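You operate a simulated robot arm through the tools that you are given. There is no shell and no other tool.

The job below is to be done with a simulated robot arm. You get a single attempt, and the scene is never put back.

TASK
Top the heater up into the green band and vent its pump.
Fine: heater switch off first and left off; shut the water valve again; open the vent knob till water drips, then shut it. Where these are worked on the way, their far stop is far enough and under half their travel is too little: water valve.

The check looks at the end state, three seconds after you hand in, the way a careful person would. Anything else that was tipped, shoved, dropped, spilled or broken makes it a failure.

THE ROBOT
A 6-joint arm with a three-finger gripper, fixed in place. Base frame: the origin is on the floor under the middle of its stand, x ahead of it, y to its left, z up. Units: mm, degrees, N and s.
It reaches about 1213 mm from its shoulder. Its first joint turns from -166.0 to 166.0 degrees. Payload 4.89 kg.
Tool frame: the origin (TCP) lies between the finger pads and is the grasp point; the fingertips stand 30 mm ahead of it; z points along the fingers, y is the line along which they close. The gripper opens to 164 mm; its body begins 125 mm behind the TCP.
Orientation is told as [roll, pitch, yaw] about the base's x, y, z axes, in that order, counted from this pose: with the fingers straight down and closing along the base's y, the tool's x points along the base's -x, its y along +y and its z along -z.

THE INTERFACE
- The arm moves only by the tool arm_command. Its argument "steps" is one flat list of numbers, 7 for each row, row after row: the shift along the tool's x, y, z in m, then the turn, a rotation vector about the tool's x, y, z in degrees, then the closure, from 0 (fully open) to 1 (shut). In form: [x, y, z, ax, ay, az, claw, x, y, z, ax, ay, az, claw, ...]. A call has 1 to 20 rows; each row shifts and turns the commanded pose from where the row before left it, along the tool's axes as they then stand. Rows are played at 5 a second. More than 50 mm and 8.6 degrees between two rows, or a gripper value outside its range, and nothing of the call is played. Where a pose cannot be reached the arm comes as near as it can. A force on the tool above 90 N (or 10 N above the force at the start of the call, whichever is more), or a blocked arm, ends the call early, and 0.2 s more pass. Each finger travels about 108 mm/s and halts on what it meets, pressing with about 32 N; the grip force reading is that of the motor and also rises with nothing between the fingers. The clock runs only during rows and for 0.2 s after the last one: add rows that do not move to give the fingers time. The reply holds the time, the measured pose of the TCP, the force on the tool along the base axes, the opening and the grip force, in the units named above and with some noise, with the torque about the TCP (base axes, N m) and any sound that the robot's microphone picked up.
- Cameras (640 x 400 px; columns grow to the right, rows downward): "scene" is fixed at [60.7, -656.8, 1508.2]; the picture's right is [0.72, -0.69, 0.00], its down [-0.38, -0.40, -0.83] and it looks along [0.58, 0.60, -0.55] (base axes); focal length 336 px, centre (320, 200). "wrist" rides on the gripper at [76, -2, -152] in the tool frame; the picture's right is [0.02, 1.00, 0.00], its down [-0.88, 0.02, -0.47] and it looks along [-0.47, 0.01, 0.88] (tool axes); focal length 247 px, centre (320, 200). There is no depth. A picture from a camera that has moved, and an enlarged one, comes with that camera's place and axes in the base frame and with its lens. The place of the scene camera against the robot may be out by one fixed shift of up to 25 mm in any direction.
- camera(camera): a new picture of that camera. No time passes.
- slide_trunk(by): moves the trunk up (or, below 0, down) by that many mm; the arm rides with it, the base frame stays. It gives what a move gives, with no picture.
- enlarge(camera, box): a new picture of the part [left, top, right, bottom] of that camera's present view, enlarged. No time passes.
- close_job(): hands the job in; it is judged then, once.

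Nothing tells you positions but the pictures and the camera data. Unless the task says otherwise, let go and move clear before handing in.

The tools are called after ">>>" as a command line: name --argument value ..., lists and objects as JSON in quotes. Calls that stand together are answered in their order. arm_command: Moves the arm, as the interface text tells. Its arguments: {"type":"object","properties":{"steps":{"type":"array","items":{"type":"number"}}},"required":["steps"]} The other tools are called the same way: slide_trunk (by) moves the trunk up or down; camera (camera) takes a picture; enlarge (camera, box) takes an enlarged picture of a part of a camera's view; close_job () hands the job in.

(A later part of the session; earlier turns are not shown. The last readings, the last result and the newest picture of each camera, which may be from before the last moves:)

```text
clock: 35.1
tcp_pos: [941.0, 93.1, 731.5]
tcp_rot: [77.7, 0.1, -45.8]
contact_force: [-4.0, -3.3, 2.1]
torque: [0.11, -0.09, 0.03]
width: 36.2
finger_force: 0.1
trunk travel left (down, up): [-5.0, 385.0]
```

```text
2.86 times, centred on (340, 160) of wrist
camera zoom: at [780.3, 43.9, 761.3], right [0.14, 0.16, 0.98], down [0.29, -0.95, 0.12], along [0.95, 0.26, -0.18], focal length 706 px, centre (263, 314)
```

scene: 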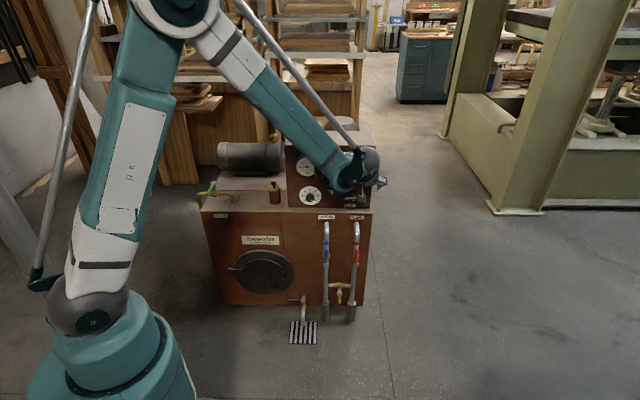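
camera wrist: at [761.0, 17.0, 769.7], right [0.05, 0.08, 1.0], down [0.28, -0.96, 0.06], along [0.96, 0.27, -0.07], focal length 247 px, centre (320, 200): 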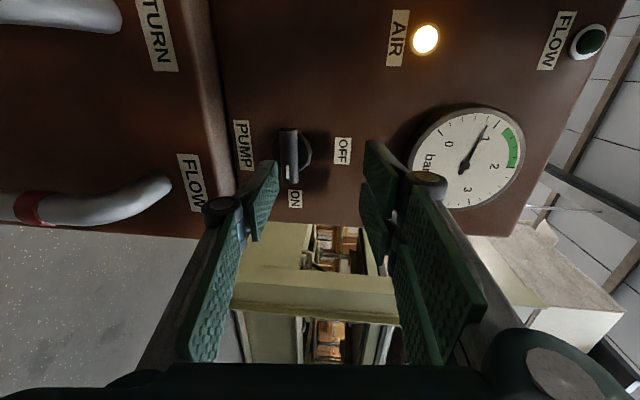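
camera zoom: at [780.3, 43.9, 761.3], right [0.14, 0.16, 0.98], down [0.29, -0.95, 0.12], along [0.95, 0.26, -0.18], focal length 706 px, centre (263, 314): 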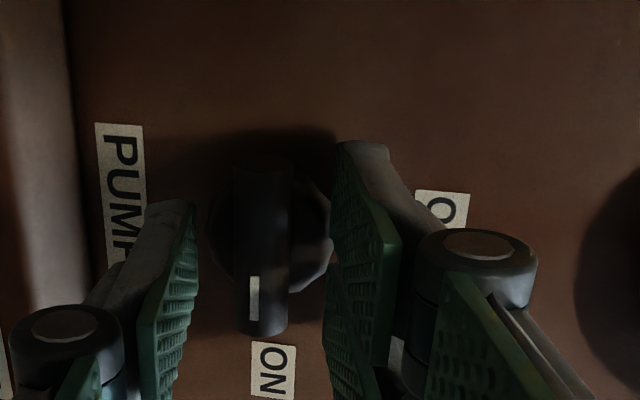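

>>> arm_command --steps '[0, 0, -0.003, 0, 0, 0, 0.8, 0, 0, 0, 0, 0, 0, 0.84, 0, 0, 0, 0, 0, 0, 0.88, 0, 0, 0, 0, 0, 0, 0.88]'

>>> enlarge --camera "wrist" --box '[230, 90, 450, 230]'

```text
clock: 36.1
tcp_pos: [939.6, 90.0, 732.9]
tcp_rot: [77.7, 0.0, -45.9]
contact_force: [-0.1, -0.7, -0.4]
torque: [0.01, 0.02, 0.02]
width: 19.8
finger_force: 0.0
trunk travel left (down, up): [-5.0, 385.0]
```

```text
2.86 times, centred on (340, 160) of wrist
camera zoom: at [778.0, 41.5, 762.1], right [0.14, 0.16, 0.98], down [0.29, -0.95, 0.12], along [0.95, 0.26, -0.18], focal length 706 px, centre (263, 314)
```

zoom: 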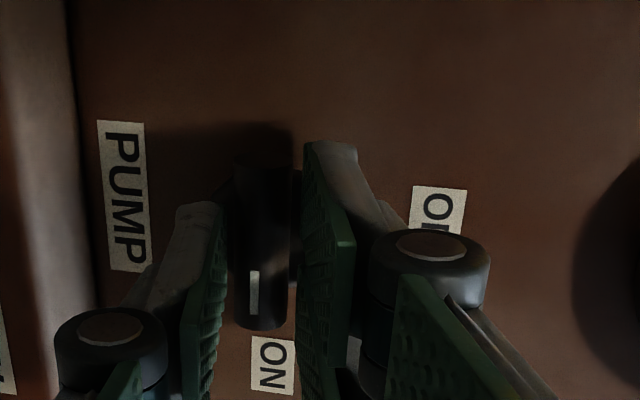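

The bar is now cleanly between the pads, with about 2 mm of play on each side. I'll tighten the grip.

>>> arm_command --steps '[0, 0, 0, 0, 0, 0, 0.91, 0, 0, 0, 0, 0, 0, 0.93, 0, 0, 0, 0, 0, 0, 0.93]'

```text
clock: 36.9
tcp_pos: [939.2, 90.7, 730.6]
tcp_rot: [77.7, 0.0, -45.8]
contact_force: [-3.3, -1.3, -7.7]
torque: [-0.14, 0.12, 0.02]
width: 14.2
finger_force: 45.2
trunk travel left (down, up): [-5.0, 385.0]
```

The bar is gripped at about 14 mm wide. I'll twist about the tool axis, counter-clockwise as seen from the front (ON to OFF), doing half first.

>>> arm_command --steps '[0, 0, 0, 0, 0, -7.5, 0.93, 0, 0, 0, 0, 0, -7.5, 0.93, 0, 0, 0, 0, 0, -7.5, 0.93, 0, 0, 0, 0, 0, -7.5, 0.93, 0, 0, 0, 0, 0, -7.5, 0.93, 0, 0, 0, 0, 0, -7.5, 0.93]'

>>> enlarge --camera "wrist" --box '[200, 60, 450, 230]'

```text
clock: 38.3
tcp_pos: [937.9, 89.0, 731.0]
tcp_rot: [72.9, -43.8, -34.0]
contact_force: [-28.1, -36.1, -10.3]
torque: [0.22, -0.28, -1.36]
width: 14.2
finger_force: 44.7
trunk travel left (down, up): [-5.0, 385.0]
```

```text
2.35 times, centred on (325, 145) of wrist
camera zoom: at [785.5, 15.6, 709.7], right [-0.4, 0.62, 0.67], down [0.19, -0.66, 0.72], along [0.9, 0.42, 0.15], focal length 581 px, centre (308, 329)
```

zoom: 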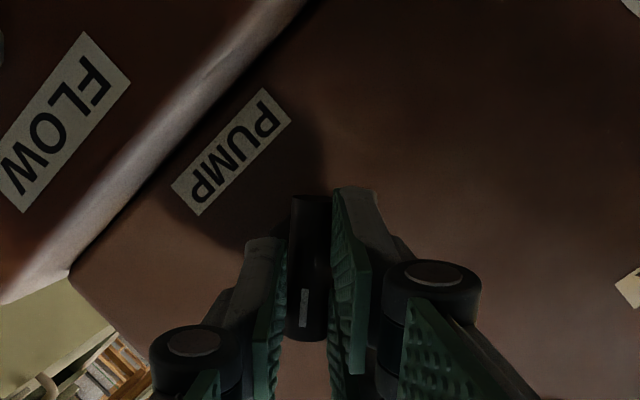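

The bar is turning with the gripper, with some push-back along the axis. I'll relax by 2 mm and finish the turn.

>>> arm_command --steps '[0, 0, -0.001, 0, 0, -7.5, 0.93, 0, 0, -0.001, 0, 0, -7.5, 0.93, 0, 0, 0, 0, 0, -7.5, 0.93, 0, 0, 0, 0, 0, -7.5, 0.93]'

>>> enlarge --camera "wrist" --box '[200, 60, 450, 230]'

```text
clock: 39.3
tcp_pos: [936.5, 87.4, 731.7]
tcp_rot: [49.9, -70.7, -7.3]
contact_force: [-15.9, -42.9, -5.4]
torque: [0.25, -0.46, -1.13]
width: 13.3
finger_force: 45.6
trunk travel left (down, up): [-5.0, 385.0]
```

```text
2.35 times, centred on (325, 145) of wrist
camera zoom: at [805.8, -13.1, 691.3], right [-0.64, 0.73, 0.23], down [-0.06, -0.35, 0.94], along [0.77, 0.59, 0.26], focal length 581 px, centre (308, 329)
```

zoom: 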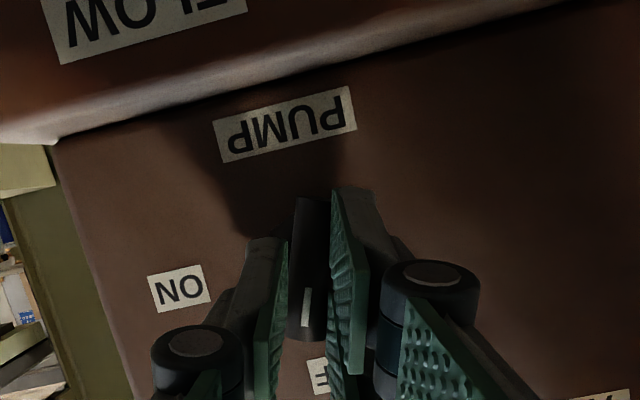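

Seventy-five degrees are done and the bar is following. I'll finish to 90° plus a little to seat it at OFF.

>>> arm_command --steps '[0, 0, -0.001, 0, 0, -7.5, 0.93, 0, 0, 0, 0, 0, -7.5, 0.93, 0, 0, 0, 0, 0, -3, 0.93]'

>>> enlarge --camera "wrist" --box '[200, 60, 450, 230]'

```text
clock: 40.1
tcp_pos: [937.4, 87.6, 731.4]
tcp_rot: [-13.6, -77.4, 58.3]
contact_force: [-13.2, -46.5, -2.7]
torque: [0.13, -0.45, -0.9]
width: 13.2
finger_force: 45.1
trunk travel left (down, up): [-5.0, 385.0]
```

```text
2.35 times, centred on (325, 145) of wrist
camera zoom: at [821.8, -30.9, 689.7], right [-0.71, 0.7, -0.07], down [-0.24, -0.15, 0.96], along [0.67, 0.69, 0.27], focal length 581 px, centre (308, 329)
```

zoom: 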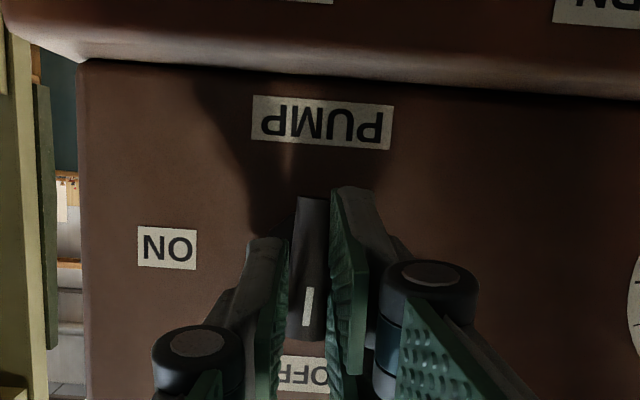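

The pointer is now up at OFF. I'll release and back away, then check.

>>> arm_command --steps '[0, 0, -0.002, 0, 0, 0, 0.8, 0, 0, 0, 0, 0, 0, 0.7, 0, 0, 0, 0, 0, 0, 0.7, 0, 0, -0.015, 0, 0, 0, 0.7, 0, 0, -0.015, 0, 0, 0, 0.7, 0, 0, -0.015, 0, 0, 0, 0.7]'

>>> camera --camera "wrist"

```text
clock: 41.5
tcp_pos: [903.2, 56.9, 743.3]
tcp_rot: [-13.7, -77.3, 58.2]
contact_force: [1.3, -0.7, -0.5]
torque: [0.02, -0.01, -0.01]
width: 49.0
finger_force: 0.1
trunk travel left (down, up): [-5.0, 385.0]
```

```text
taken
camera wrist: at [788.7, -61.9, 700.5], right [-0.71, 0.7, -0.07], down [-0.24, -0.14, 0.96], along [0.66, 0.7, 0.27], focal length 247 px, centre (320, 200)
```

wrist: 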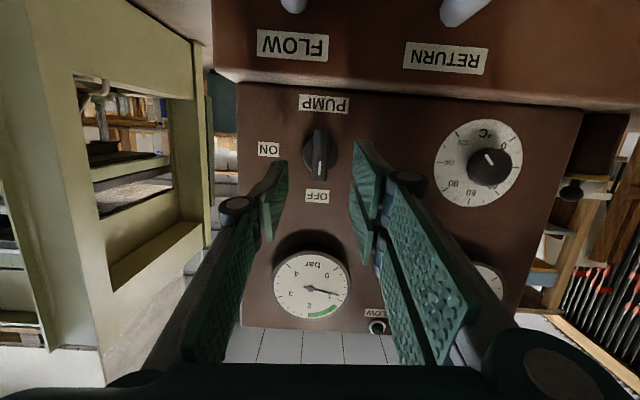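

>>> enlarge --camera "wrist" --box '[250, 85, 390, 215]'

>>> enlarge --camera "scene" --box '[280, 110, 390, 215]'

```text
3.08 times, centred on (320, 150) of wrist
camera zoom: at [788.7, -61.9, 700.5], right [-0.71, 0.7, -0.07], down [-0.24, -0.14, 0.96], along [0.66, 0.7, 0.27], focal length 760 px, centre (320, 354)
```

zoom: 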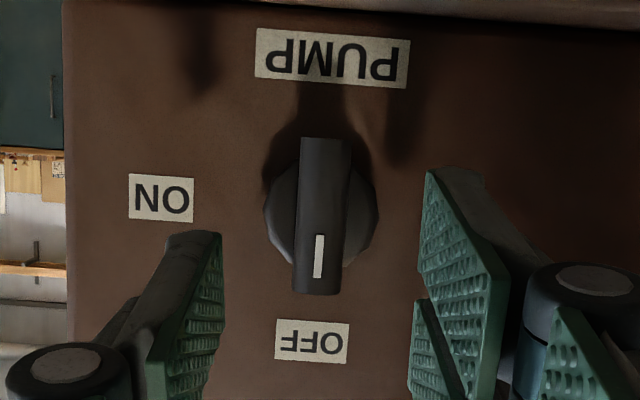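

```text
3.81 times, centred on (335, 162) of scene
camera zoom: at [60.7, -656.8, 1508.2], right [0.72, -0.69, 0.0], down [-0.38, -0.4, -0.83], along [0.58, 0.6, -0.55], focal length 1281 px, centre (263, 343)
```

zoom: 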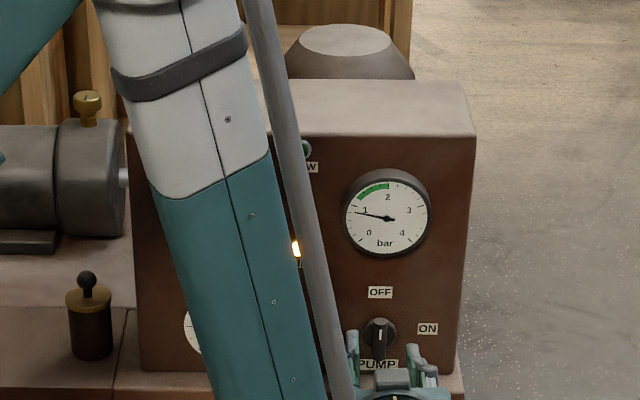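

The switch is squarely at OFF. Next is the water valve, so I'll lift clear above the panel and turn the tool to point down.

>>> arm_command --steps '[-0.0443, 0, -0.0095, 0, 0, 0, 0.6, -0.0443, 0, -0.0095, 0, 0, 0, 0.6, -0.0443, 0, -0.0095, 0, 0, 0, 0.6, -0.0443, 0, -0.0095, 0, 0, 0, 0.6, -0.0443, 0, -0.0095, 0, 0, 0, 0.6, -0.0443, 0, -0.0095, 0, 0, 0, 0.6, -0.0443, 0, -0.0095, 0, 0, 0, 0.6, 0, 0, 0, 0, 0, 3, 0.6, 0, 0, 0, 0, 7.75, 0, 0.6, 0, 0, 0, 0, 7.75, 0, 0.6, 0, 0, 0, 0, 7.75, 0, 0.6, 0, 0, 0, 0, 7.75, 0, 0.6, 0, 0, 0, 0, 7.75, 0, 0.6, 0, 0, 0, 0, 7.75, 0, 0.6, 0, 0, 0, 0, 7.75, 0, 0.6, 0, 0, 0, 0, 7.75, 0, 0.6, 0, 0, 0, 0, 7.75, 0, 0.6, 0, 0, 0, 0, 7.75, 0, 0.6]'

```text
clock: 45.3
tcp_pos: [892.8, 67.1, 1058.4]
tcp_rot: [-0.1, -0.1, 44.1]
contact_force: [-1.8, -1.3, 0.6]
torque: [0.2, -0.22, -0.04]
width: 65.7
finger_force: 0.0
trunk travel left (down, up): [-5.0, 385.0]
```

>>> arm_command --steps '[-0.00585, 0.04446, 0.00446, 0, 0, 0, 0.6, -0.00585, 0.04446, 0.00446, 0, 0, 0, 0.6, -0.00585, 0.04446, 0.00446, 0, 0, 0, 0.6, -0.00585, 0.04446, 0.00446, 0, 0, 0, 0.6, -0.00585, 0.04446, 0.00446, 0, 0, 0, 0.6, -0.00585, 0.04446, 0.00446, 0, 0, 0, 0.6, -0.00585, 0.04446, 0.00446, 0, 0, 0, 0.6, -0.00585, 0.04446, 0.00446, 0, 0, 0, 0.6, -0.00585, 0.04446, 0.00446, 0, 0, 0, 0.6, -0.00585, 0.04446, 0.00446, 0, 0, 0, 0.6, -0.00585, 0.04446, 0.00446, 0, 0, 0, 0.6, -0.00585, 0.04446, 0.00446, 0, 0, 0, 0.6, -0.00585, 0.04446, 0.00446, 0, 0, 0, 0.6]'

>>> camera --camera "wrist"

>>> camera --camera "scene"

```text
clock: 48.1
tcp_pos: [543.7, 536.6, 1001.7]
tcp_rot: [-0.1, -0.2, 44.1]
contact_force: [0.6, -1.7, 0.3]
torque: [0.2, 0.13, 0.03]
width: 65.4
finger_force: 0.1
trunk travel left (down, up): [-5.0, 385.0]
```

```text
taken
camera wrist: at [489.1, 482.3, 1153.0], right [-0.71, 0.7, 0.0], down [0.62, 0.63, 0.48], along [0.33, 0.34, -0.88], focal length 247 px, centre (320, 200)
```

wrist: 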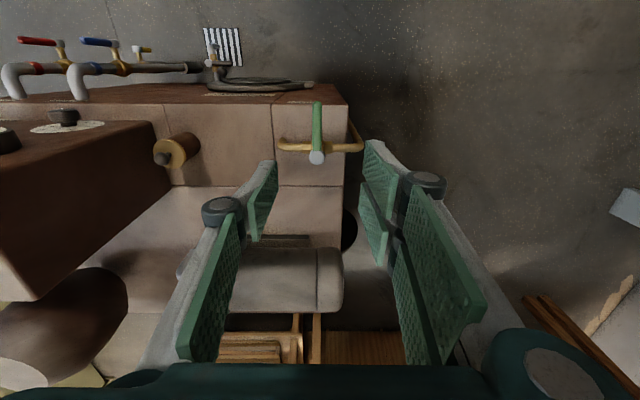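

```text
taken
```

scene: 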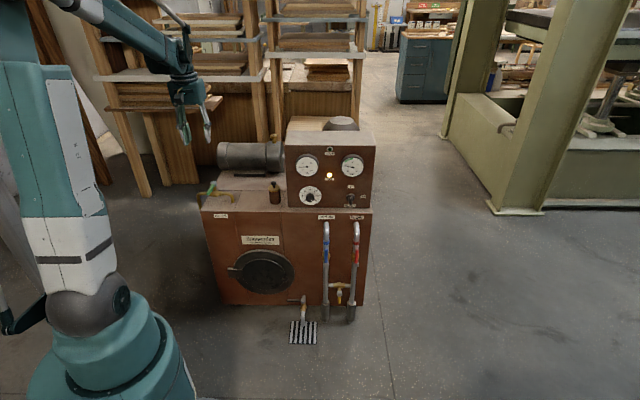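

I have a good view of the valve, and the scene camera still sees the gauge. I'll zoom in on the valve.

>>> enlarge --camera "wrist" --box '[265, 85, 385, 180]'

>>> enlarge --camera "scene" --box '[190, 165, 245, 215]'

>>> enlarge --camera "scene" --box '[285, 120, 375, 210]'

```text
4.21 times, centred on (325, 132) of wrist
camera zoom: at [489.1, 482.3, 1153.0], right [-0.71, 0.7, 0.0], down [0.62, 0.63, 0.48], along [0.33, 0.34, -0.88], focal length 1040 px, centre (299, 484)
```

zoom: 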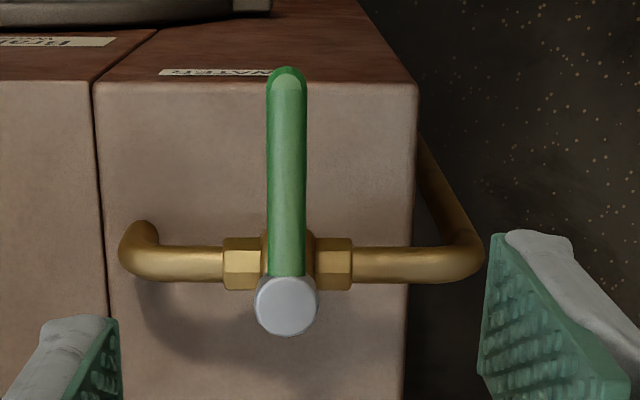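

```text
8.00 times, centred on (218, 190) of scene
camera zoom: at [60.7, -656.8, 1508.2], right [0.72, -0.69, 0.0], down [-0.38, -0.4, -0.83], along [0.58, 0.6, -0.55], focal length 2691 px, centre (1140, 280)
```

zoom: 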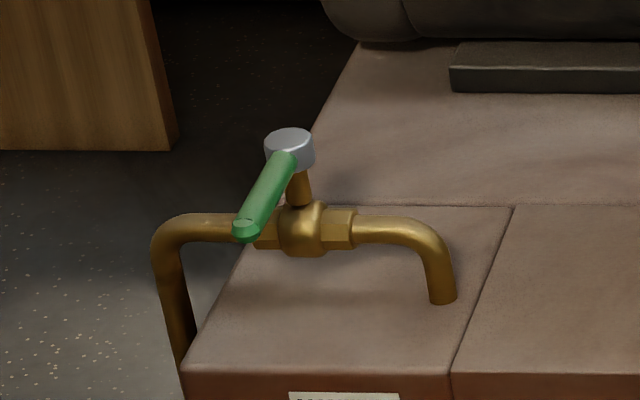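

```text
4.44 times, centred on (330, 165) of scene
camera zoom: at [60.7, -656.8, 1508.2], right [0.72, -0.69, 0.0], down [-0.38, -0.4, -0.83], along [0.58, 0.6, -0.55], focal length 1495 px, centre (276, 356)
```

zoom: 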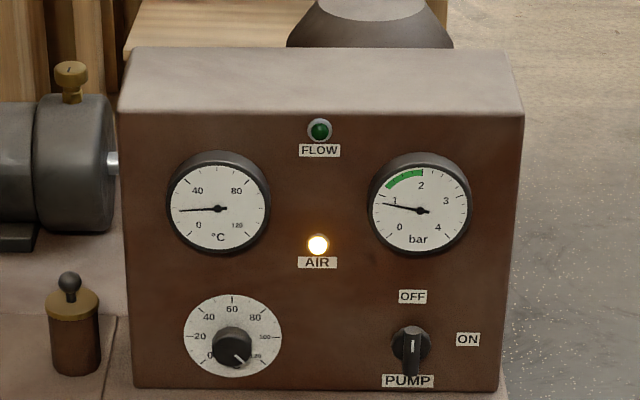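

The valve lever is a round rod about 15 mm thick. It lies at z≈746 and points straight out the front from its stem at (585,575), well above the pipe. I'll lower the open fingers so they straddle it about 60 mm from the stem.

>>> arm_command --steps '[0.004, -0.0025, 0.04, 0, 0, -0.9, 0.65, 0, 0, 0.04, 0, 0, 0, 0.65, 0, 0, 0.04, 0, 0, 0, 0.65, 0, 0, 0.04, 0, 0, 0, 0.65, 0, 0, 0.035, 0, 0, 0, 0.65]'

>>> camera --camera "wrist"

>>> enlarge --camera "scene" --box '[160, 130, 280, 220]'

```text
clock: 49.3
tcp_pos: [542.1, 533.1, 804.2]
tcp_rot: [0.1, -0.2, 45.1]
contact_force: [-1.1, -1.5, 0.2]
torque: [0.18, -0.15, 0.0]
width: 57.2
finger_force: 0.0
trunk travel left (down, up): [-5.0, 385.0]
```

```text
taken
camera wrist: at [488.3, 478.0, 955.9], right [-0.72, 0.69, 0.0], down [0.61, 0.64, 0.48], along [0.33, 0.34, -0.88], focal length 247 px, centre (320, 200)
```

wrist: 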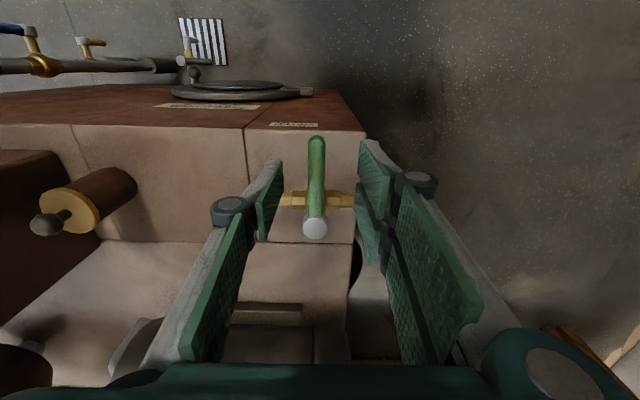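

```text
4.44 times, centred on (220, 175) of scene
camera zoom: at [60.7, -656.8, 1508.2], right [0.72, -0.69, 0.0], down [-0.38, -0.4, -0.83], along [0.58, 0.6, -0.55], focal length 1495 px, centre (764, 311)
```

zoom: 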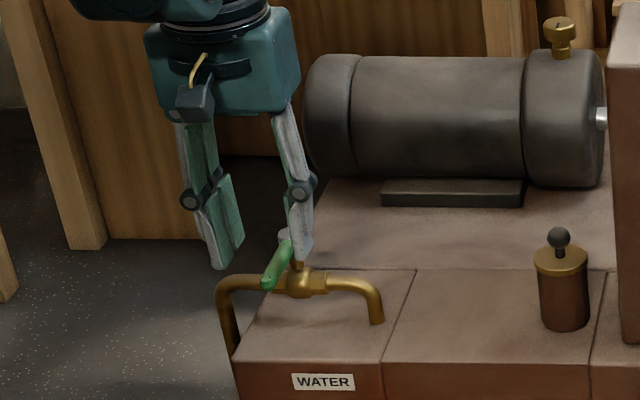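

Aligned. I'll lower to lever height and close loosely around it.

>>> arm_command --steps '[0, 0, 0.022, 0, 0, 0, 0.65, 0, 0, 0.022, 0, 0, 0, 0.65, 0, 0, 0, 0, 0, 0, 0.75, 0, 0, 0, 0, 0, 0, 0.83, 0, 0, 0, 0, 0, 0, 0.86, 0, 0, 0, 0, 0, 0, 0.86]'

>>> camera --camera "wrist"

>>> enlarge --camera "scene" --box '[160, 130, 280, 220]'

```text
clock: 50.7
tcp_pos: [543.8, 532.7, 760.8]
tcp_rot: [0.0, -0.2, 45.1]
contact_force: [0.4, -0.6, -0.1]
torque: [-0.02, 0.01, -0.03]
width: 22.9
finger_force: 0.0
trunk travel left (down, up): [-5.0, 385.0]
```

```text
taken
camera wrist: at [489.5, 478.3, 912.6], right [-0.72, 0.69, 0.0], down [0.61, 0.64, 0.48], along [0.33, 0.34, -0.88], focal length 247 px, centre (320, 200)
```

wrist: 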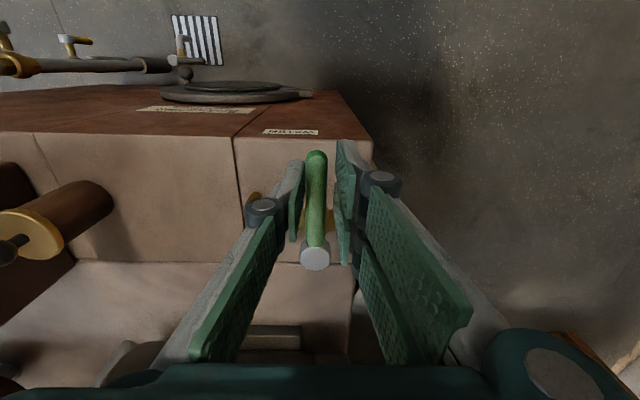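

```text
4.44 times, centred on (220, 175) of scene
camera zoom: at [60.7, -656.8, 1508.2], right [0.72, -0.69, 0.0], down [-0.38, -0.4, -0.83], along [0.58, 0.6, -0.55], focal length 1495 px, centre (764, 311)
```

zoom: 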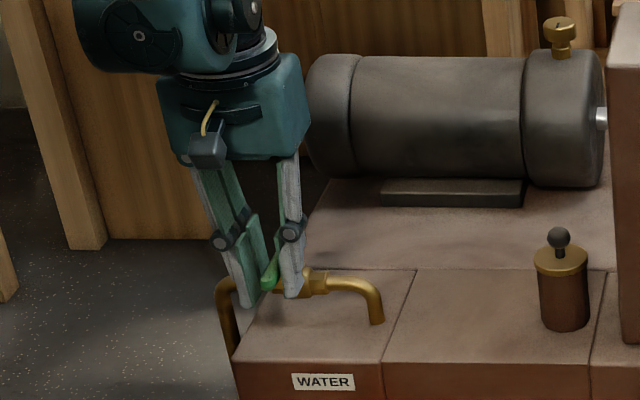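

The lever is straddled with about 4 mm of play on each side. I'll try turning it a few degrees counter-clockwise seen from above, toward the spout, in small steps while watching the force.

>>> arm_command --steps '[0, 0, 0, 0, 0, 0, 0.89, -6e-05, -0.0026, 0, 0, 0, -2.5, 0.89, -6e-05, -0.0026, 0, 0, 0, -2.5, 0.89, -6e-05, -0.0026, 0, 0, 0, -2.5, 0.89]'

>>> enlarge --camera "wrist" --box '[240, 120, 400, 280]'

```text
clock: 51.7
tcp_pos: [549.6, 529.8, 762.8]
tcp_rot: [0.0, -0.1, 52.7]
contact_force: [-14.9, 14.6, 2.1]
torque: [0.04, 0.18, -0.53]
width: 26.2
finger_force: 10.0
trunk travel left (down, up): [-5.0, 385.0]
```

```text
2.50 times, centred on (320, 200) of wrist
camera zoom: at [502.9, 468.6, 913.7], right [-0.81, 0.59, 0.0], down [0.52, 0.71, 0.48], along [0.28, 0.38, -0.88], focal length 617 px, centre (320, 200)
```

zoom: 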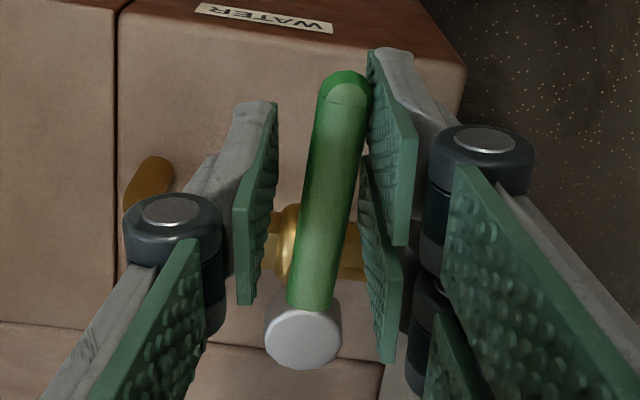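

The lever hasn't moved and pushes back with about 21 N, so that is probably its closed stop. I'll go back and try the other direction, clockwise seen from above.

>>> arm_command --steps '[-6e-05, 0.0026, 0, 0, 0, 2.5, 0.89, -6e-05, 0.0026, 0, 0, 0, 2.5, 0.89, -6e-05, 0.0026, 0, 0, 0, 2.5, 0.89, -6e-05, 0.0026, 0, 0, 0, 2.5, 0.89, -6e-05, 0.0026, 0, 0, 0, 2.5, 0.89, -6e-05, 0.0026, 0, 0, 0, 2.5, 0.89]'

>>> enlarge --camera "wrist" --box '[240, 120, 400, 280]'

>>> enlarge --camera "scene" --box '[285, 120, 375, 210]'

```text
clock: 53.1
tcp_pos: [539.5, 538.1, 761.2]
tcp_rot: [0.0, -0.2, 37.6]
contact_force: [1.9, -1.9, 1.1]
torque: [0.0, -0.03, -0.03]
width: 18.7
finger_force: 1.0
trunk travel left (down, up): [-5.0, 385.0]
```

```text
2.50 times, centred on (320, 200) of wrist
camera zoom: at [479.0, 492.2, 913.1], right [-0.63, 0.78, 0.0], down [0.69, 0.55, 0.48], along [0.37, 0.3, -0.88], focal length 617 px, centre (320, 200)
```

zoom: 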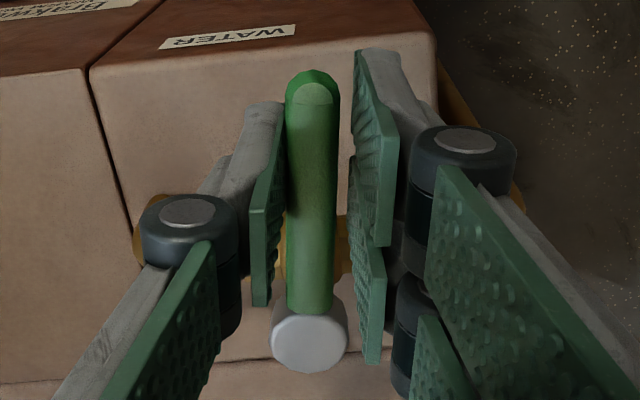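

```text
4.44 times, centred on (330, 165) of scene
camera zoom: at [60.7, -656.8, 1508.2], right [0.72, -0.69, 0.0], down [-0.38, -0.4, -0.83], along [0.58, 0.6, -0.55], focal length 1495 px, centre (276, 356)
```

zoom: 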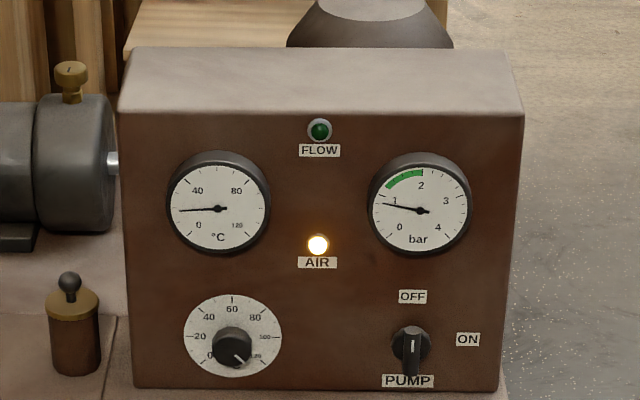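

It turns freely this way, so clockwise opens it. I'll continue to about half travel and check the gauge.

>>> arm_command --steps '[-0.0005, 0.0077, 0, 0, 0, 7.5, 0.89, -0.0005, 0.0077, 0, 0, 0, 7.5, 0.89, -0.0005, 0.0077, 0, 0, 0, 7.5, 0.89, -0.0005, 0.0077, 0, 0, 0, 7.5, 0.89, -0.0005, 0.0077, 0, 0, 0, 7.5, 0.89]'

>>> enlarge --camera "wrist" --box '[240, 120, 400, 280]'

>>> enlarge --camera "scene" --box '[340, 140, 385, 185]'

```text
clock: 54.3
tcp_pos: [528.3, 575.8, 760.9]
tcp_rot: [0.1, -0.2, -0.1]
contact_force: [0.1, -2.1, -0.6]
torque: [0.01, 0.02, -0.02]
width: 19.0
finger_force: 1.2
trunk travel left (down, up): [-5.0, 385.0]
```

```text
2.50 times, centred on (320, 200) of wrist
camera zoom: at [449.8, 574.6, 913.1], right [-0.02, 1.0, 0.0], down [0.88, 0.02, 0.48], along [0.48, 0.01, -0.88], focal length 617 px, centre (320, 200)
```

zoom: 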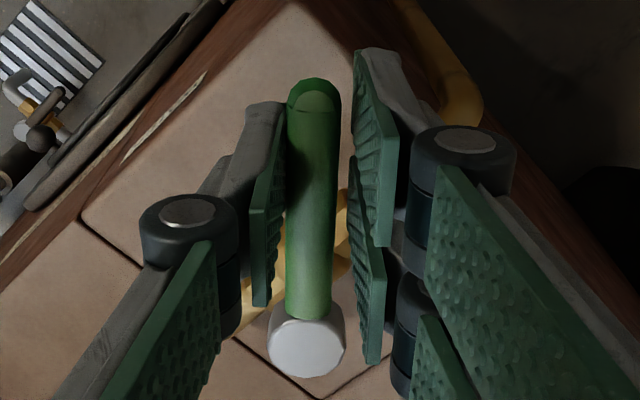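

```text
8.89 times, centred on (362, 162) of scene
camera zoom: at [60.7, -656.8, 1508.2], right [0.72, -0.69, 0.0], down [-0.38, -0.4, -0.83], along [0.58, 0.6, -0.55], focal length 2990 px, centre (-58, 533)
```

zoom: 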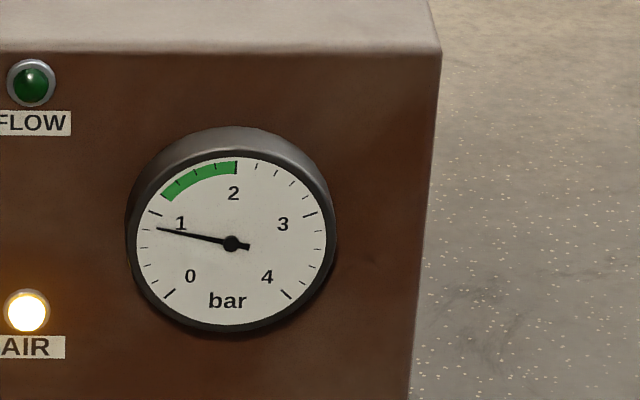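

Half open and the gauge is still at about 0.8 bar. I'll continue to the far stop, watching the gauge.

>>> arm_command --steps '[-0.0005, 0.0077, 0, 0, 0, 7.5, 0.89, -0.0005, 0.0077, 0, 0, 0, 7.5, 0.89, -0.0005, 0.0077, 0, 0, 0, 7.5, 0.89]'

>>> enlarge --camera "scene" --box '[340, 140, 385, 185]'

```text
clock: 55.1
tcp_pos: [532.7, 597.0, 762.2]
tcp_rot: [0.3, -0.1, -22.4]
contact_force: [-1.0, -1.4, -0.9]
torque: [0.0, -0.02, 0.04]
width: 19.0
finger_force: 1.3
trunk travel left (down, up): [-5.0, 385.0]
```

```text
8.89 times, centred on (362, 162) of scene
camera zoom: at [60.7, -656.8, 1508.2], right [0.72, -0.69, 0.0], down [-0.38, -0.4, -0.83], along [0.58, 0.6, -0.55], focal length 2990 px, centre (-58, 533)
```

zoom: 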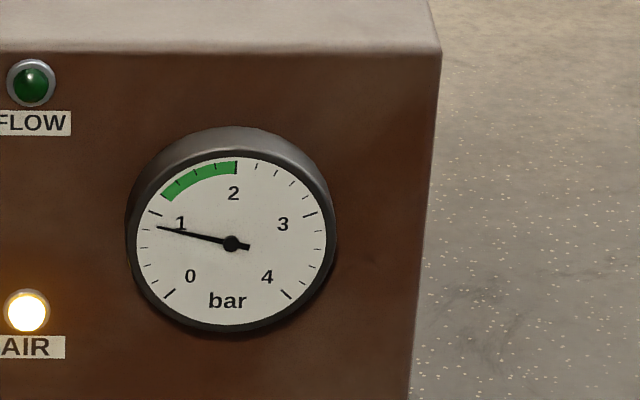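

>>> arm_command --steps '[-0.0005, 0.0077, 0, 0, 0, 7.5, 0.89, -0.0005, 0.0077, 0, 0, 0, 7.5, 0.89, -0.0002, 0.005, 0, 0, 0, 5, 0.89]'

>>> enlarge --camera "scene" --box '[340, 140, 385, 185]'

>>> enlarge --camera "wrist" --box '[240, 120, 400, 280]'

```text
clock: 55.9
tcp_pos: [542.3, 616.2, 762.9]
tcp_rot: [0.2, 0.0, -42.6]
contact_force: [-1.1, -0.5, 0.2]
torque: [-0.01, -0.02, 0.02]
width: 18.5
finger_force: 1.1
trunk travel left (down, up): [-5.0, 385.0]
```

```text
8.89 times, centred on (362, 162) of scene
camera zoom: at [60.7, -656.8, 1508.2], right [0.72, -0.69, 0.0], down [-0.38, -0.4, -0.83], along [0.58, 0.6, -0.55], focal length 2990 px, centre (-58, 533)
```

zoom: 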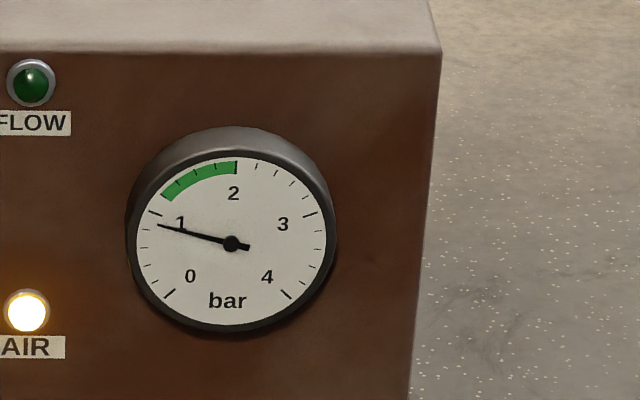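

```text
2.50 times, centred on (320, 200) of wrist
camera zoom: at [483.7, 665.8, 914.0], right [0.66, 0.75, 0.0], down [0.66, -0.58, 0.47], along [0.36, -0.31, -0.88], focal length 617 px, centre (320, 200)
```

zoom: 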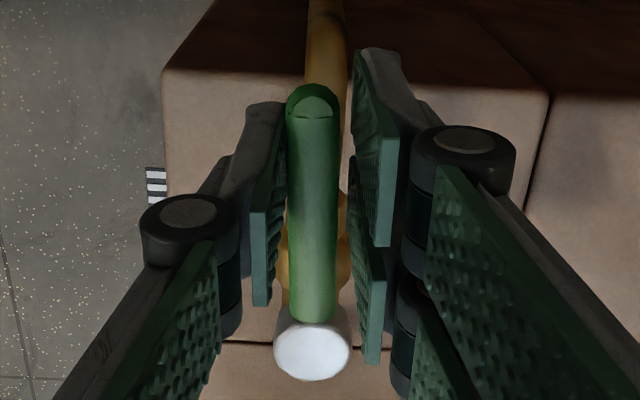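

The lever lies along the pipe, so it is fully open, and the gauge is creeping up at about 0.87. I'll wait 2 s and measure the rate.

>>> arm_command --steps '[0, 0, 0, 0, 0, 0, 0.89, 0, 0, 0, 0, 0, 0, 0.89, 0, 0, 0, 0, 0, 0, 0.89, 0, 0, 0, 0, 0, 0, 0.89, 0, 0, 0, 0, 0, 0, 0.89, 0, 0, 0, 0, 0, 0, 0.89, 0, 0, 0, 0, 0, 0, 0.89, 0, 0, 0, 0, 0, 0, 0.89, 0, 0, 0, 0, 0, 0, 0.89, 0, 0, 0, 0, 0, 0, 0.89]'

>>> enlarge --camera "scene" --box '[340, 140, 385, 185]'

```text
clock: 58.1
tcp_pos: [542.4, 615.3, 763.0]
tcp_rot: [0.2, 0.0, -42.4]
contact_force: [0.2, 1.3, 0.1]
torque: [0.02, 0.0, -0.01]
width: 18.2
finger_force: 0.0
trunk travel left (down, up): [-5.0, 385.0]
```

```text
8.89 times, centred on (362, 162) of scene
camera zoom: at [60.7, -656.8, 1508.2], right [0.72, -0.69, 0.0], down [-0.38, -0.4, -0.83], along [0.58, 0.6, -0.55], focal length 2990 px, centre (-58, 533)
```

zoom: 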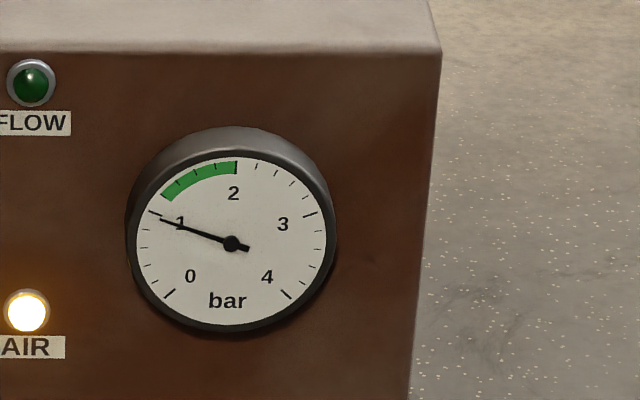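

It's rising at about 0.03 bar/s. I'll nudge gently to the far stop and keep waiting.

>>> arm_command --steps '[-0.0001, 0.003, 0, 0, 0, 3, 0.89, -0.0001, 0.003, 0, 0, 0, 3, 0.89, 0, 0, 0, 0, 0, 0, 0.89, 0, 0, 0, 0, 0, 0, 0.89, 0, 0, 0, 0, 0, 0, 0.89, 0, 0, 0, 0, 0, 0, 0.89, 0, 0, 0, 0, 0, 0, 0.89, 0, 0, 0, 0, 0, 0, 0.89, 0, 0, 0, 0, 0, 0, 0.89, 0, 0, 0, 0, 0, 0, 0.89, 0, 0, 0, 0, 0, 0, 0.89, 0, 0, 0, 0, 0, 0, 0.89, 0, 0, 0, 0, 0, 0, 0.89, 0, 0, 0, 0, 0, 0, 0.89, 0, 0, 0, 0, 0, 0, 0.89, 0, 0, 0, 0, 0, 0, 0.89, 0, 0, 0, 0, 0, 0, 0.89, 0, 0, 0, 0, 0, 0, 0.89, 0, 0, 0, 0, 0, 0, 0.89, 0, 0, 0, 0, 0, 0, 0.89]'

>>> enlarge --camera "scene" --box '[340, 140, 385, 185]'

>>> enlarge --camera "wrist" --box '[240, 120, 400, 280]'

```text
clock: 62.3
tcp_pos: [546.1, 618.7, 761.8]
tcp_rot: [0.1, 0.0, -48.3]
contact_force: [-8.9, -9.0, 1.8]
torque: [-0.02, 0.09, 0.18]
width: 23.1
finger_force: 6.1
trunk travel left (down, up): [-5.0, 385.0]
```

```text
8.89 times, centred on (362, 162) of scene
camera zoom: at [60.7, -656.8, 1508.2], right [0.72, -0.69, 0.0], down [-0.38, -0.4, -0.83], along [0.58, 0.6, -0.55], focal length 2990 px, centre (-58, 533)
```

zoom: 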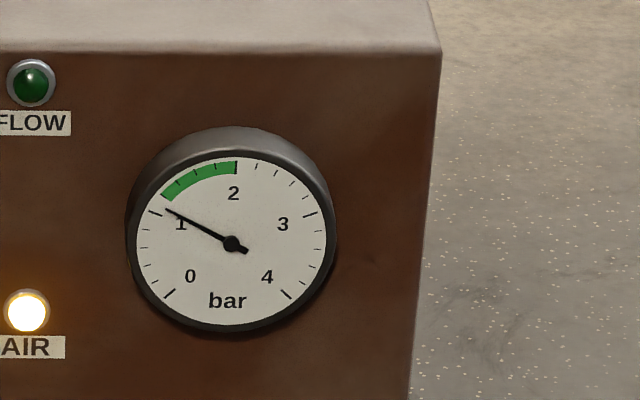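

```text
2.50 times, centred on (320, 200) of wrist
camera zoom: at [493.4, 675.2, 914.0], right [0.73, 0.68, 0.0], down [0.6, -0.65, 0.47], along [0.32, -0.34, -0.88], focal length 617 px, centre (320, 200)
```

zoom: 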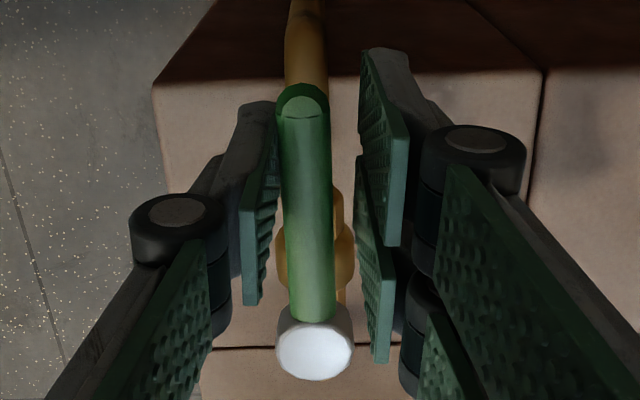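

I'm at the far stop and the pressure is about 1.08 bar. I'll keep filling, aiming for about 1.7 to leave margin for venting.

>>> arm_command --steps '[0, -0.002, 0, 0, 0, -2, 0.89, 0, 0, 0, 0, 0, 0, 0.89, 0, 0, 0, 0, 0, 0, 0.89, 0, 0, 0, 0, 0, 0, 0.89, 0, 0, 0, 0, 0, 0, 0.89, 0, 0, 0, 0, 0, 0, 0.89, 0, 0, 0, 0, 0, 0, 0.89, 0, 0, 0, 0, 0, 0, 0.89, 0, 0, 0, 0, 0, 0, 0.89, 0, 0, 0, 0, 0, 0, 0.89, 0, 0, 0, 0, 0, 0, 0.89, 0, 0, 0, 0, 0, 0, 0.89, 0, 0, 0, 0, 0, 0, 0.89, 0, 0, 0, 0, 0, 0, 0.89, 0, 0, 0, 0, 0, 0, 0.89, 0, 0, 0, 0, 0, 0, 0.89, 0, 0, 0, 0, 0, 0, 0.89, 0, 0, 0, 0, 0, 0, 0.89, 0, 0, 0, 0, 0, 0, 0.89, 0, 0, 0, 0, 0, 0, 0.89]'

>>> enlarge --camera "scene" --box '[340, 140, 385, 185]'

```text
clock: 66.5
tcp_pos: [545.2, 617.7, 761.7]
tcp_rot: [0.1, -0.1, -46.4]
contact_force: [-3.2, -2.4, -0.3]
torque: [-0.02, 0.03, 0.02]
width: 19.6
finger_force: 1.6
trunk travel left (down, up): [-5.0, 385.0]
```

```text
8.89 times, centred on (362, 162) of scene
camera zoom: at [60.7, -656.8, 1508.2], right [0.72, -0.69, 0.0], down [-0.38, -0.4, -0.83], along [0.58, 0.6, -0.55], focal length 2990 px, centre (-58, 533)
```

zoom: 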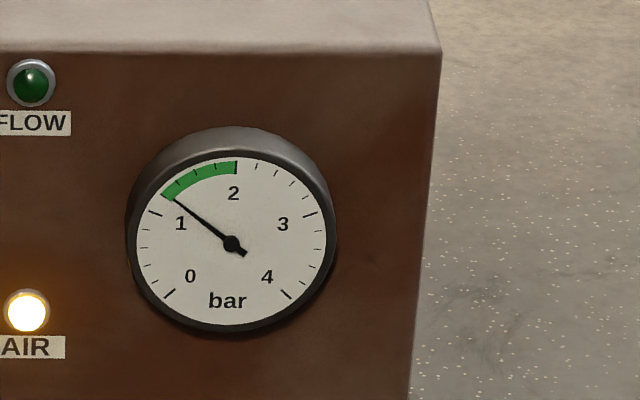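

>>> arm_command --steps '[0, 0, 0, 0, 0, 0, 0.89, 0, 0, 0, 0, 0, 0, 0.89, 0, 0, 0, 0, 0, 0, 0.89, 0, 0, 0, 0, 0, 0, 0.89, 0, 0, 0, 0, 0, 0, 0.89, 0, 0, 0, 0, 0, 0, 0.89, 0, 0, 0, 0, 0, 0, 0.89, 0, 0, 0, 0, 0, 0, 0.89, 0, 0, 0, 0, 0, 0, 0.89, 0, 0, 0, 0, 0, 0, 0.89, 0, 0, 0, 0, 0, 0, 0.89, 0, 0, 0, 0, 0, 0, 0.89, 0, 0, 0, 0, 0, 0, 0.89, 0, 0, 0, 0, 0, 0, 0.89, 0, 0, 0, 0, 0, 0, 0.89, 0, 0, 0, 0, 0, 0, 0.89, 0, 0, 0, 0, 0, 0, 0.89, 0, 0, 0, 0, 0, 0, 0.89, 0, 0, 0, 0, 0, 0, 0.89, 0, 0, 0, 0, 0, 0, 0.89]'

>>> enlarge --camera "scene" --box '[340, 140, 385, 185]'

```text
clock: 70.7
tcp_pos: [545.9, 616.9, 763.3]
tcp_rot: [0.2, 0.0, -46.4]
contact_force: [-2.0, -2.5, 0.2]
torque: [-0.03, 0.01, 0.04]
width: 19.6
finger_force: 1.6
trunk travel left (down, up): [-5.0, 385.0]
```

```text
8.89 times, centred on (362, 162) of scene
camera zoom: at [60.7, -656.8, 1508.2], right [0.72, -0.69, 0.0], down [-0.38, -0.4, -0.83], along [0.58, 0.6, -0.55], focal length 2990 px, centre (-58, 533)
```

zoom: 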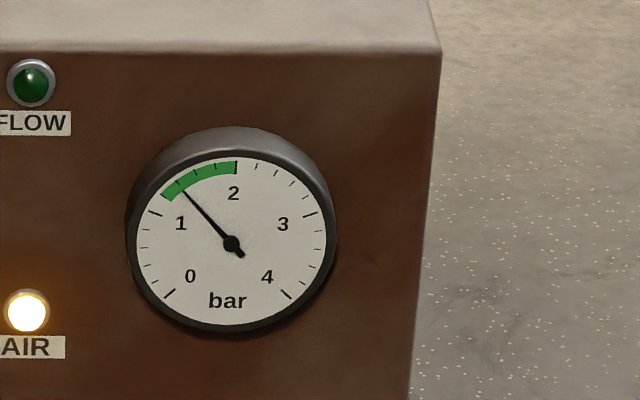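

>>> arm_command --steps '[0, 0, 0, 0, 0, 0, 0.89, 0, 0, 0, 0, 0, 0, 0.89, 0, 0, 0, 0, 0, 0, 0.89, 0, 0, 0, 0, 0, 0, 0.89, 0, 0, 0, 0, 0, 0, 0.89, 0, 0, 0, 0, 0, 0, 0.89, 0, 0, 0, 0, 0, 0, 0.89, 0, 0, 0, 0, 0, 0, 0.89, 0, 0, 0, 0, 0, 0, 0.89, 0, 0, 0, 0, 0, 0, 0.89, 0, 0, 0, 0, 0, 0, 0.89, 0, 0, 0, 0, 0, 0, 0.89, 0, 0, 0, 0, 0, 0, 0.89, 0, 0, 0, 0, 0, 0, 0.89, 0, 0, 0, 0, 0, 0, 0.89, 0, 0, 0, 0, 0, 0, 0.89, 0, 0, 0, 0, 0, 0, 0.89, 0, 0, 0, 0, 0, 0, 0.89, 0, 0, 0, 0, 0, 0, 0.89, 0, 0, 0, 0, 0, 0, 0.89]'

>>> enlarge --camera "scene" --box '[340, 140, 385, 185]'

```text
clock: 74.9
tcp_pos: [544.9, 617.8, 761.7]
tcp_rot: [0.2, 0.0, -46.3]
contact_force: [-1.7, -1.6, 1.0]
torque: [0.03, 0.03, 0.06]
width: 19.6
finger_force: 2.2
trunk travel left (down, up): [-5.0, 385.0]
```

```text
8.89 times, centred on (362, 162) of scene
camera zoom: at [60.7, -656.8, 1508.2], right [0.72, -0.69, 0.0], down [-0.38, -0.4, -0.83], along [0.58, 0.6, -0.55], focal length 2990 px, centre (-58, 533)
```

zoom: 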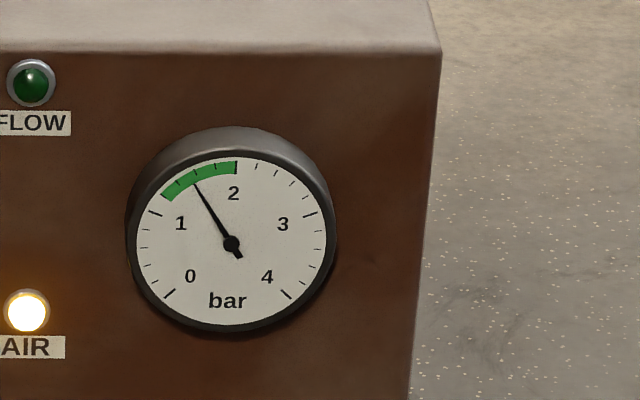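

About 1.57 bar. I'll wait a little longer, then close the valve in the same call.

>>> arm_command --steps '[0, 0, 0, 0, 0, 0, 0.89, 0, 0, 0, 0, 0, 0, 0.89, 0, 0, 0, 0, 0, 0, 0.89, 0, 0, 0, 0, 0, 0, 0.89, 0, 0, 0, 0, 0, 0, 0.89, 0, 0, 0, 0, 0, 0, 0.89, 0, 0, 0, 0, 0, 0, 0.89, 0, 0, 0, 0, 0, 0, 0.89, -0.0005, -0.0077, 0, 0, 0, -7.5, 0.89, -0.0005, -0.0077, 0, 0, 0, -7.5, 0.89, -0.0005, -0.0077, 0, 0, 0, -7.5, 0.89, -0.0005, -0.0077, 0, 0, 0, -7.5, 0.89, -0.0005, -0.0077, 0, 0, 0, -7.5, 0.89, -0.0005, -0.0077, 0, 0, 0, -7.5, 0.89, -0.0005, -0.0077, 0, 0, 0, -7.5, 0.89, -0.0005, -0.0077, 0, 0, 0, -7.5, 0.89, -0.0005, -0.0077, 0, 0, 0, -7.5, 0.89, -0.0005, -0.0077, 0, 0, 0, -7.5, 0.89, -0.0005, -0.0077, 0, 0, 0, -7.5, 0.89, -0.0005, -0.0077, 0, 0, 0, -7.5, 0.89]'

>>> enlarge --camera "scene" --box '[340, 140, 385, 185]'

>>> enlarge --camera "wrist" --box '[240, 120, 400, 280]'

```text
clock: 79.1
tcp_pos: [542.4, 534.7, 760.5]
tcp_rot: [0.0, -0.1, 43.7]
contact_force: [-1.9, 1.3, -0.1]
torque: [0.0, 0.02, -0.03]
width: 18.6
finger_force: 0.5
trunk travel left (down, up): [-5.0, 385.0]
```

```text
8.89 times, centred on (362, 162) of scene
camera zoom: at [60.7, -656.8, 1508.2], right [0.72, -0.69, 0.0], down [-0.38, -0.4, -0.83], along [0.58, 0.6, -0.55], focal length 2990 px, centre (-58, 533)
```

zoom: 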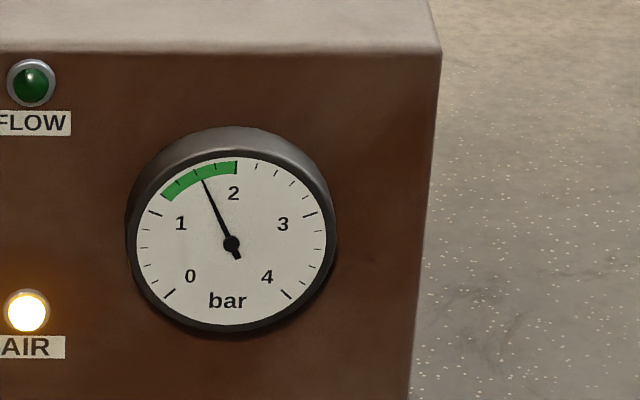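

```text
2.50 times, centred on (320, 200) of wrist
camera zoom: at [487.6, 481.1, 912.3], right [-0.71, 0.71, 0.0], down [0.62, 0.62, 0.48], along [0.34, 0.34, -0.88], focal length 617 px, centre (320, 200)
```

zoom: 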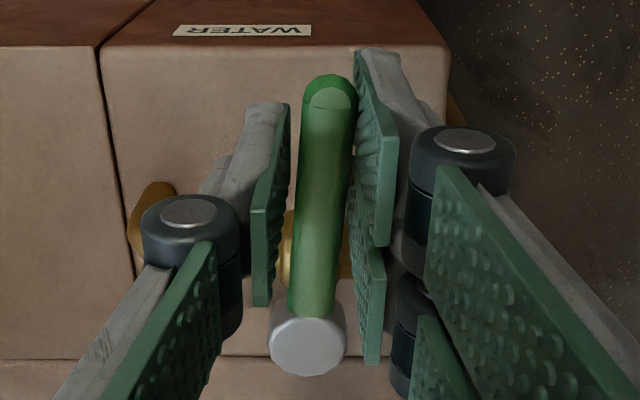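

About 1.67 bar. The lever is a few degrees short of shut, so I'll press it on to its closed stop.

>>> arm_command --steps '[-0.0001, -0.0031, 0, 0, 0, -3, 0.89, -0.0001, -0.0031, 0, 0, 0, -3, 0.89, -0.0001, -0.0031, 0, 0, 0, -3, 0.89]'

>>> enlarge --camera "wrist" --box '[240, 120, 400, 280]'

>>> enlarge --camera "scene" --box '[340, 140, 385, 185]'

```text
clock: 79.9
tcp_pos: [549.0, 529.3, 761.8]
tcp_rot: [0.0, -0.2, 52.8]
contact_force: [-12.4, 21.6, -1.6]
torque: [0.2, 0.07, -0.67]
width: 27.6
finger_force: 11.7
trunk travel left (down, up): [-5.0, 385.0]
```

```text
2.50 times, centred on (320, 200) of wrist
camera zoom: at [503.3, 468.0, 913.1], right [-0.81, 0.59, 0.0], down [0.52, 0.71, 0.48], along [0.28, 0.39, -0.88], focal length 617 px, centre (320, 200)
```

zoom: 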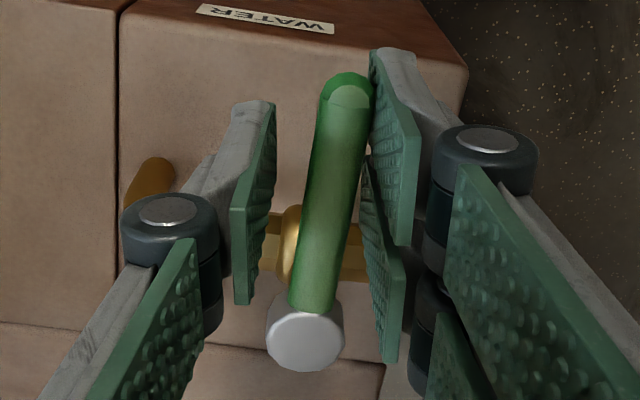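

```text
8.89 times, centred on (362, 162) of scene
camera zoom: at [60.7, -656.8, 1508.2], right [0.72, -0.69, 0.0], down [-0.38, -0.4, -0.83], along [0.58, 0.6, -0.55], focal length 2990 px, centre (-58, 533)
```

zoom: 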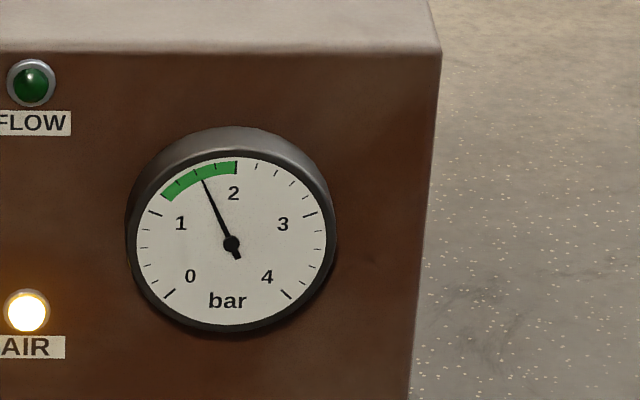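

The valve is shut against its stop and the gauge holds at about 1.67 bar. I'll relax the side pressure, open the fingers, and lift straight up.

>>> arm_command --steps '[-0.0001, 0.0031, 0, 0, 0, 3, 0.85, -0.0001, 0.003, 0, 0, 0, 3, 0.75, 0, 0, 0, 0, 0, 0, 0.65, 0, 0, 0, 0, 0, 0, 0.6, 0, 0, -0.03, 0, 0, 0, 0.6, 0, 0, -0.04, 0, 0, 0, 0.6, 0, 0, -0.04, 0, 0, 0, 0.6, 0, 0, -0.045, 0, 0, 0, 0.6, 0, 0, -0.045, 0, 0, 0, 0.6, 0, 0, -0.045, 0, 0, 0, 0.6]'

>>> camera --camera "wrist"

>>> enlarge --camera "scene" --box '[190, 120, 300, 225]'

```text
clock: 82.1
tcp_pos: [545.8, 530.4, 1007.3]
tcp_rot: [-0.1, -0.2, 46.7]
contact_force: [0.7, 2.2, 0.0]
torque: [-0.14, 0.13, -0.04]
width: 65.6
finger_force: 0.0
trunk travel left (down, up): [-5.0, 385.0]
```

```text
taken
camera wrist: at [493.1, 474.2, 1159.8], right [-0.74, 0.67, 0.0], down [0.59, 0.65, 0.48], along [0.32, 0.35, -0.88], focal length 247 px, centre (320, 200)
```

wrist: 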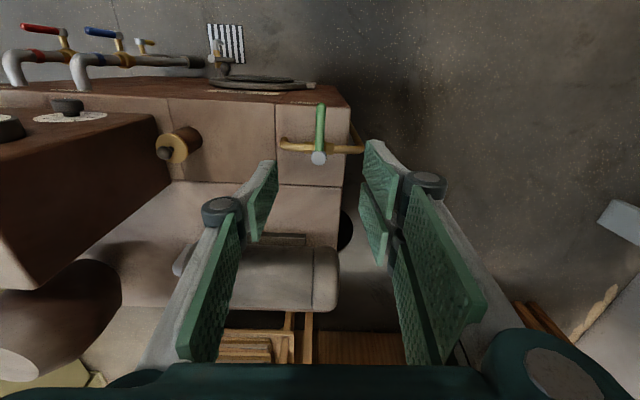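

```text
3.81 times, centred on (245, 172) of scene
camera zoom: at [60.7, -656.8, 1508.2], right [0.72, -0.69, 0.0], down [-0.38, -0.4, -0.83], along [0.58, 0.6, -0.55], focal length 1281 px, centre (606, 305)
```

zoom: 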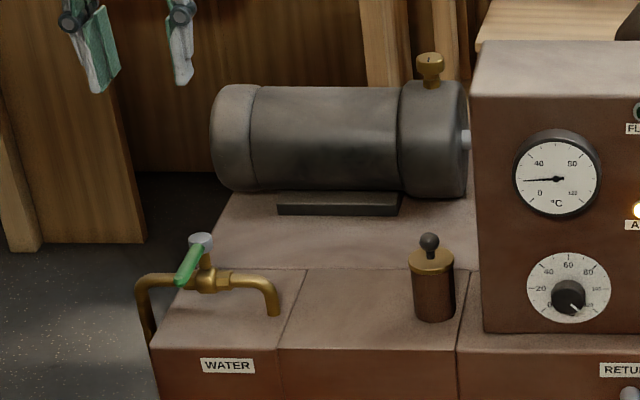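

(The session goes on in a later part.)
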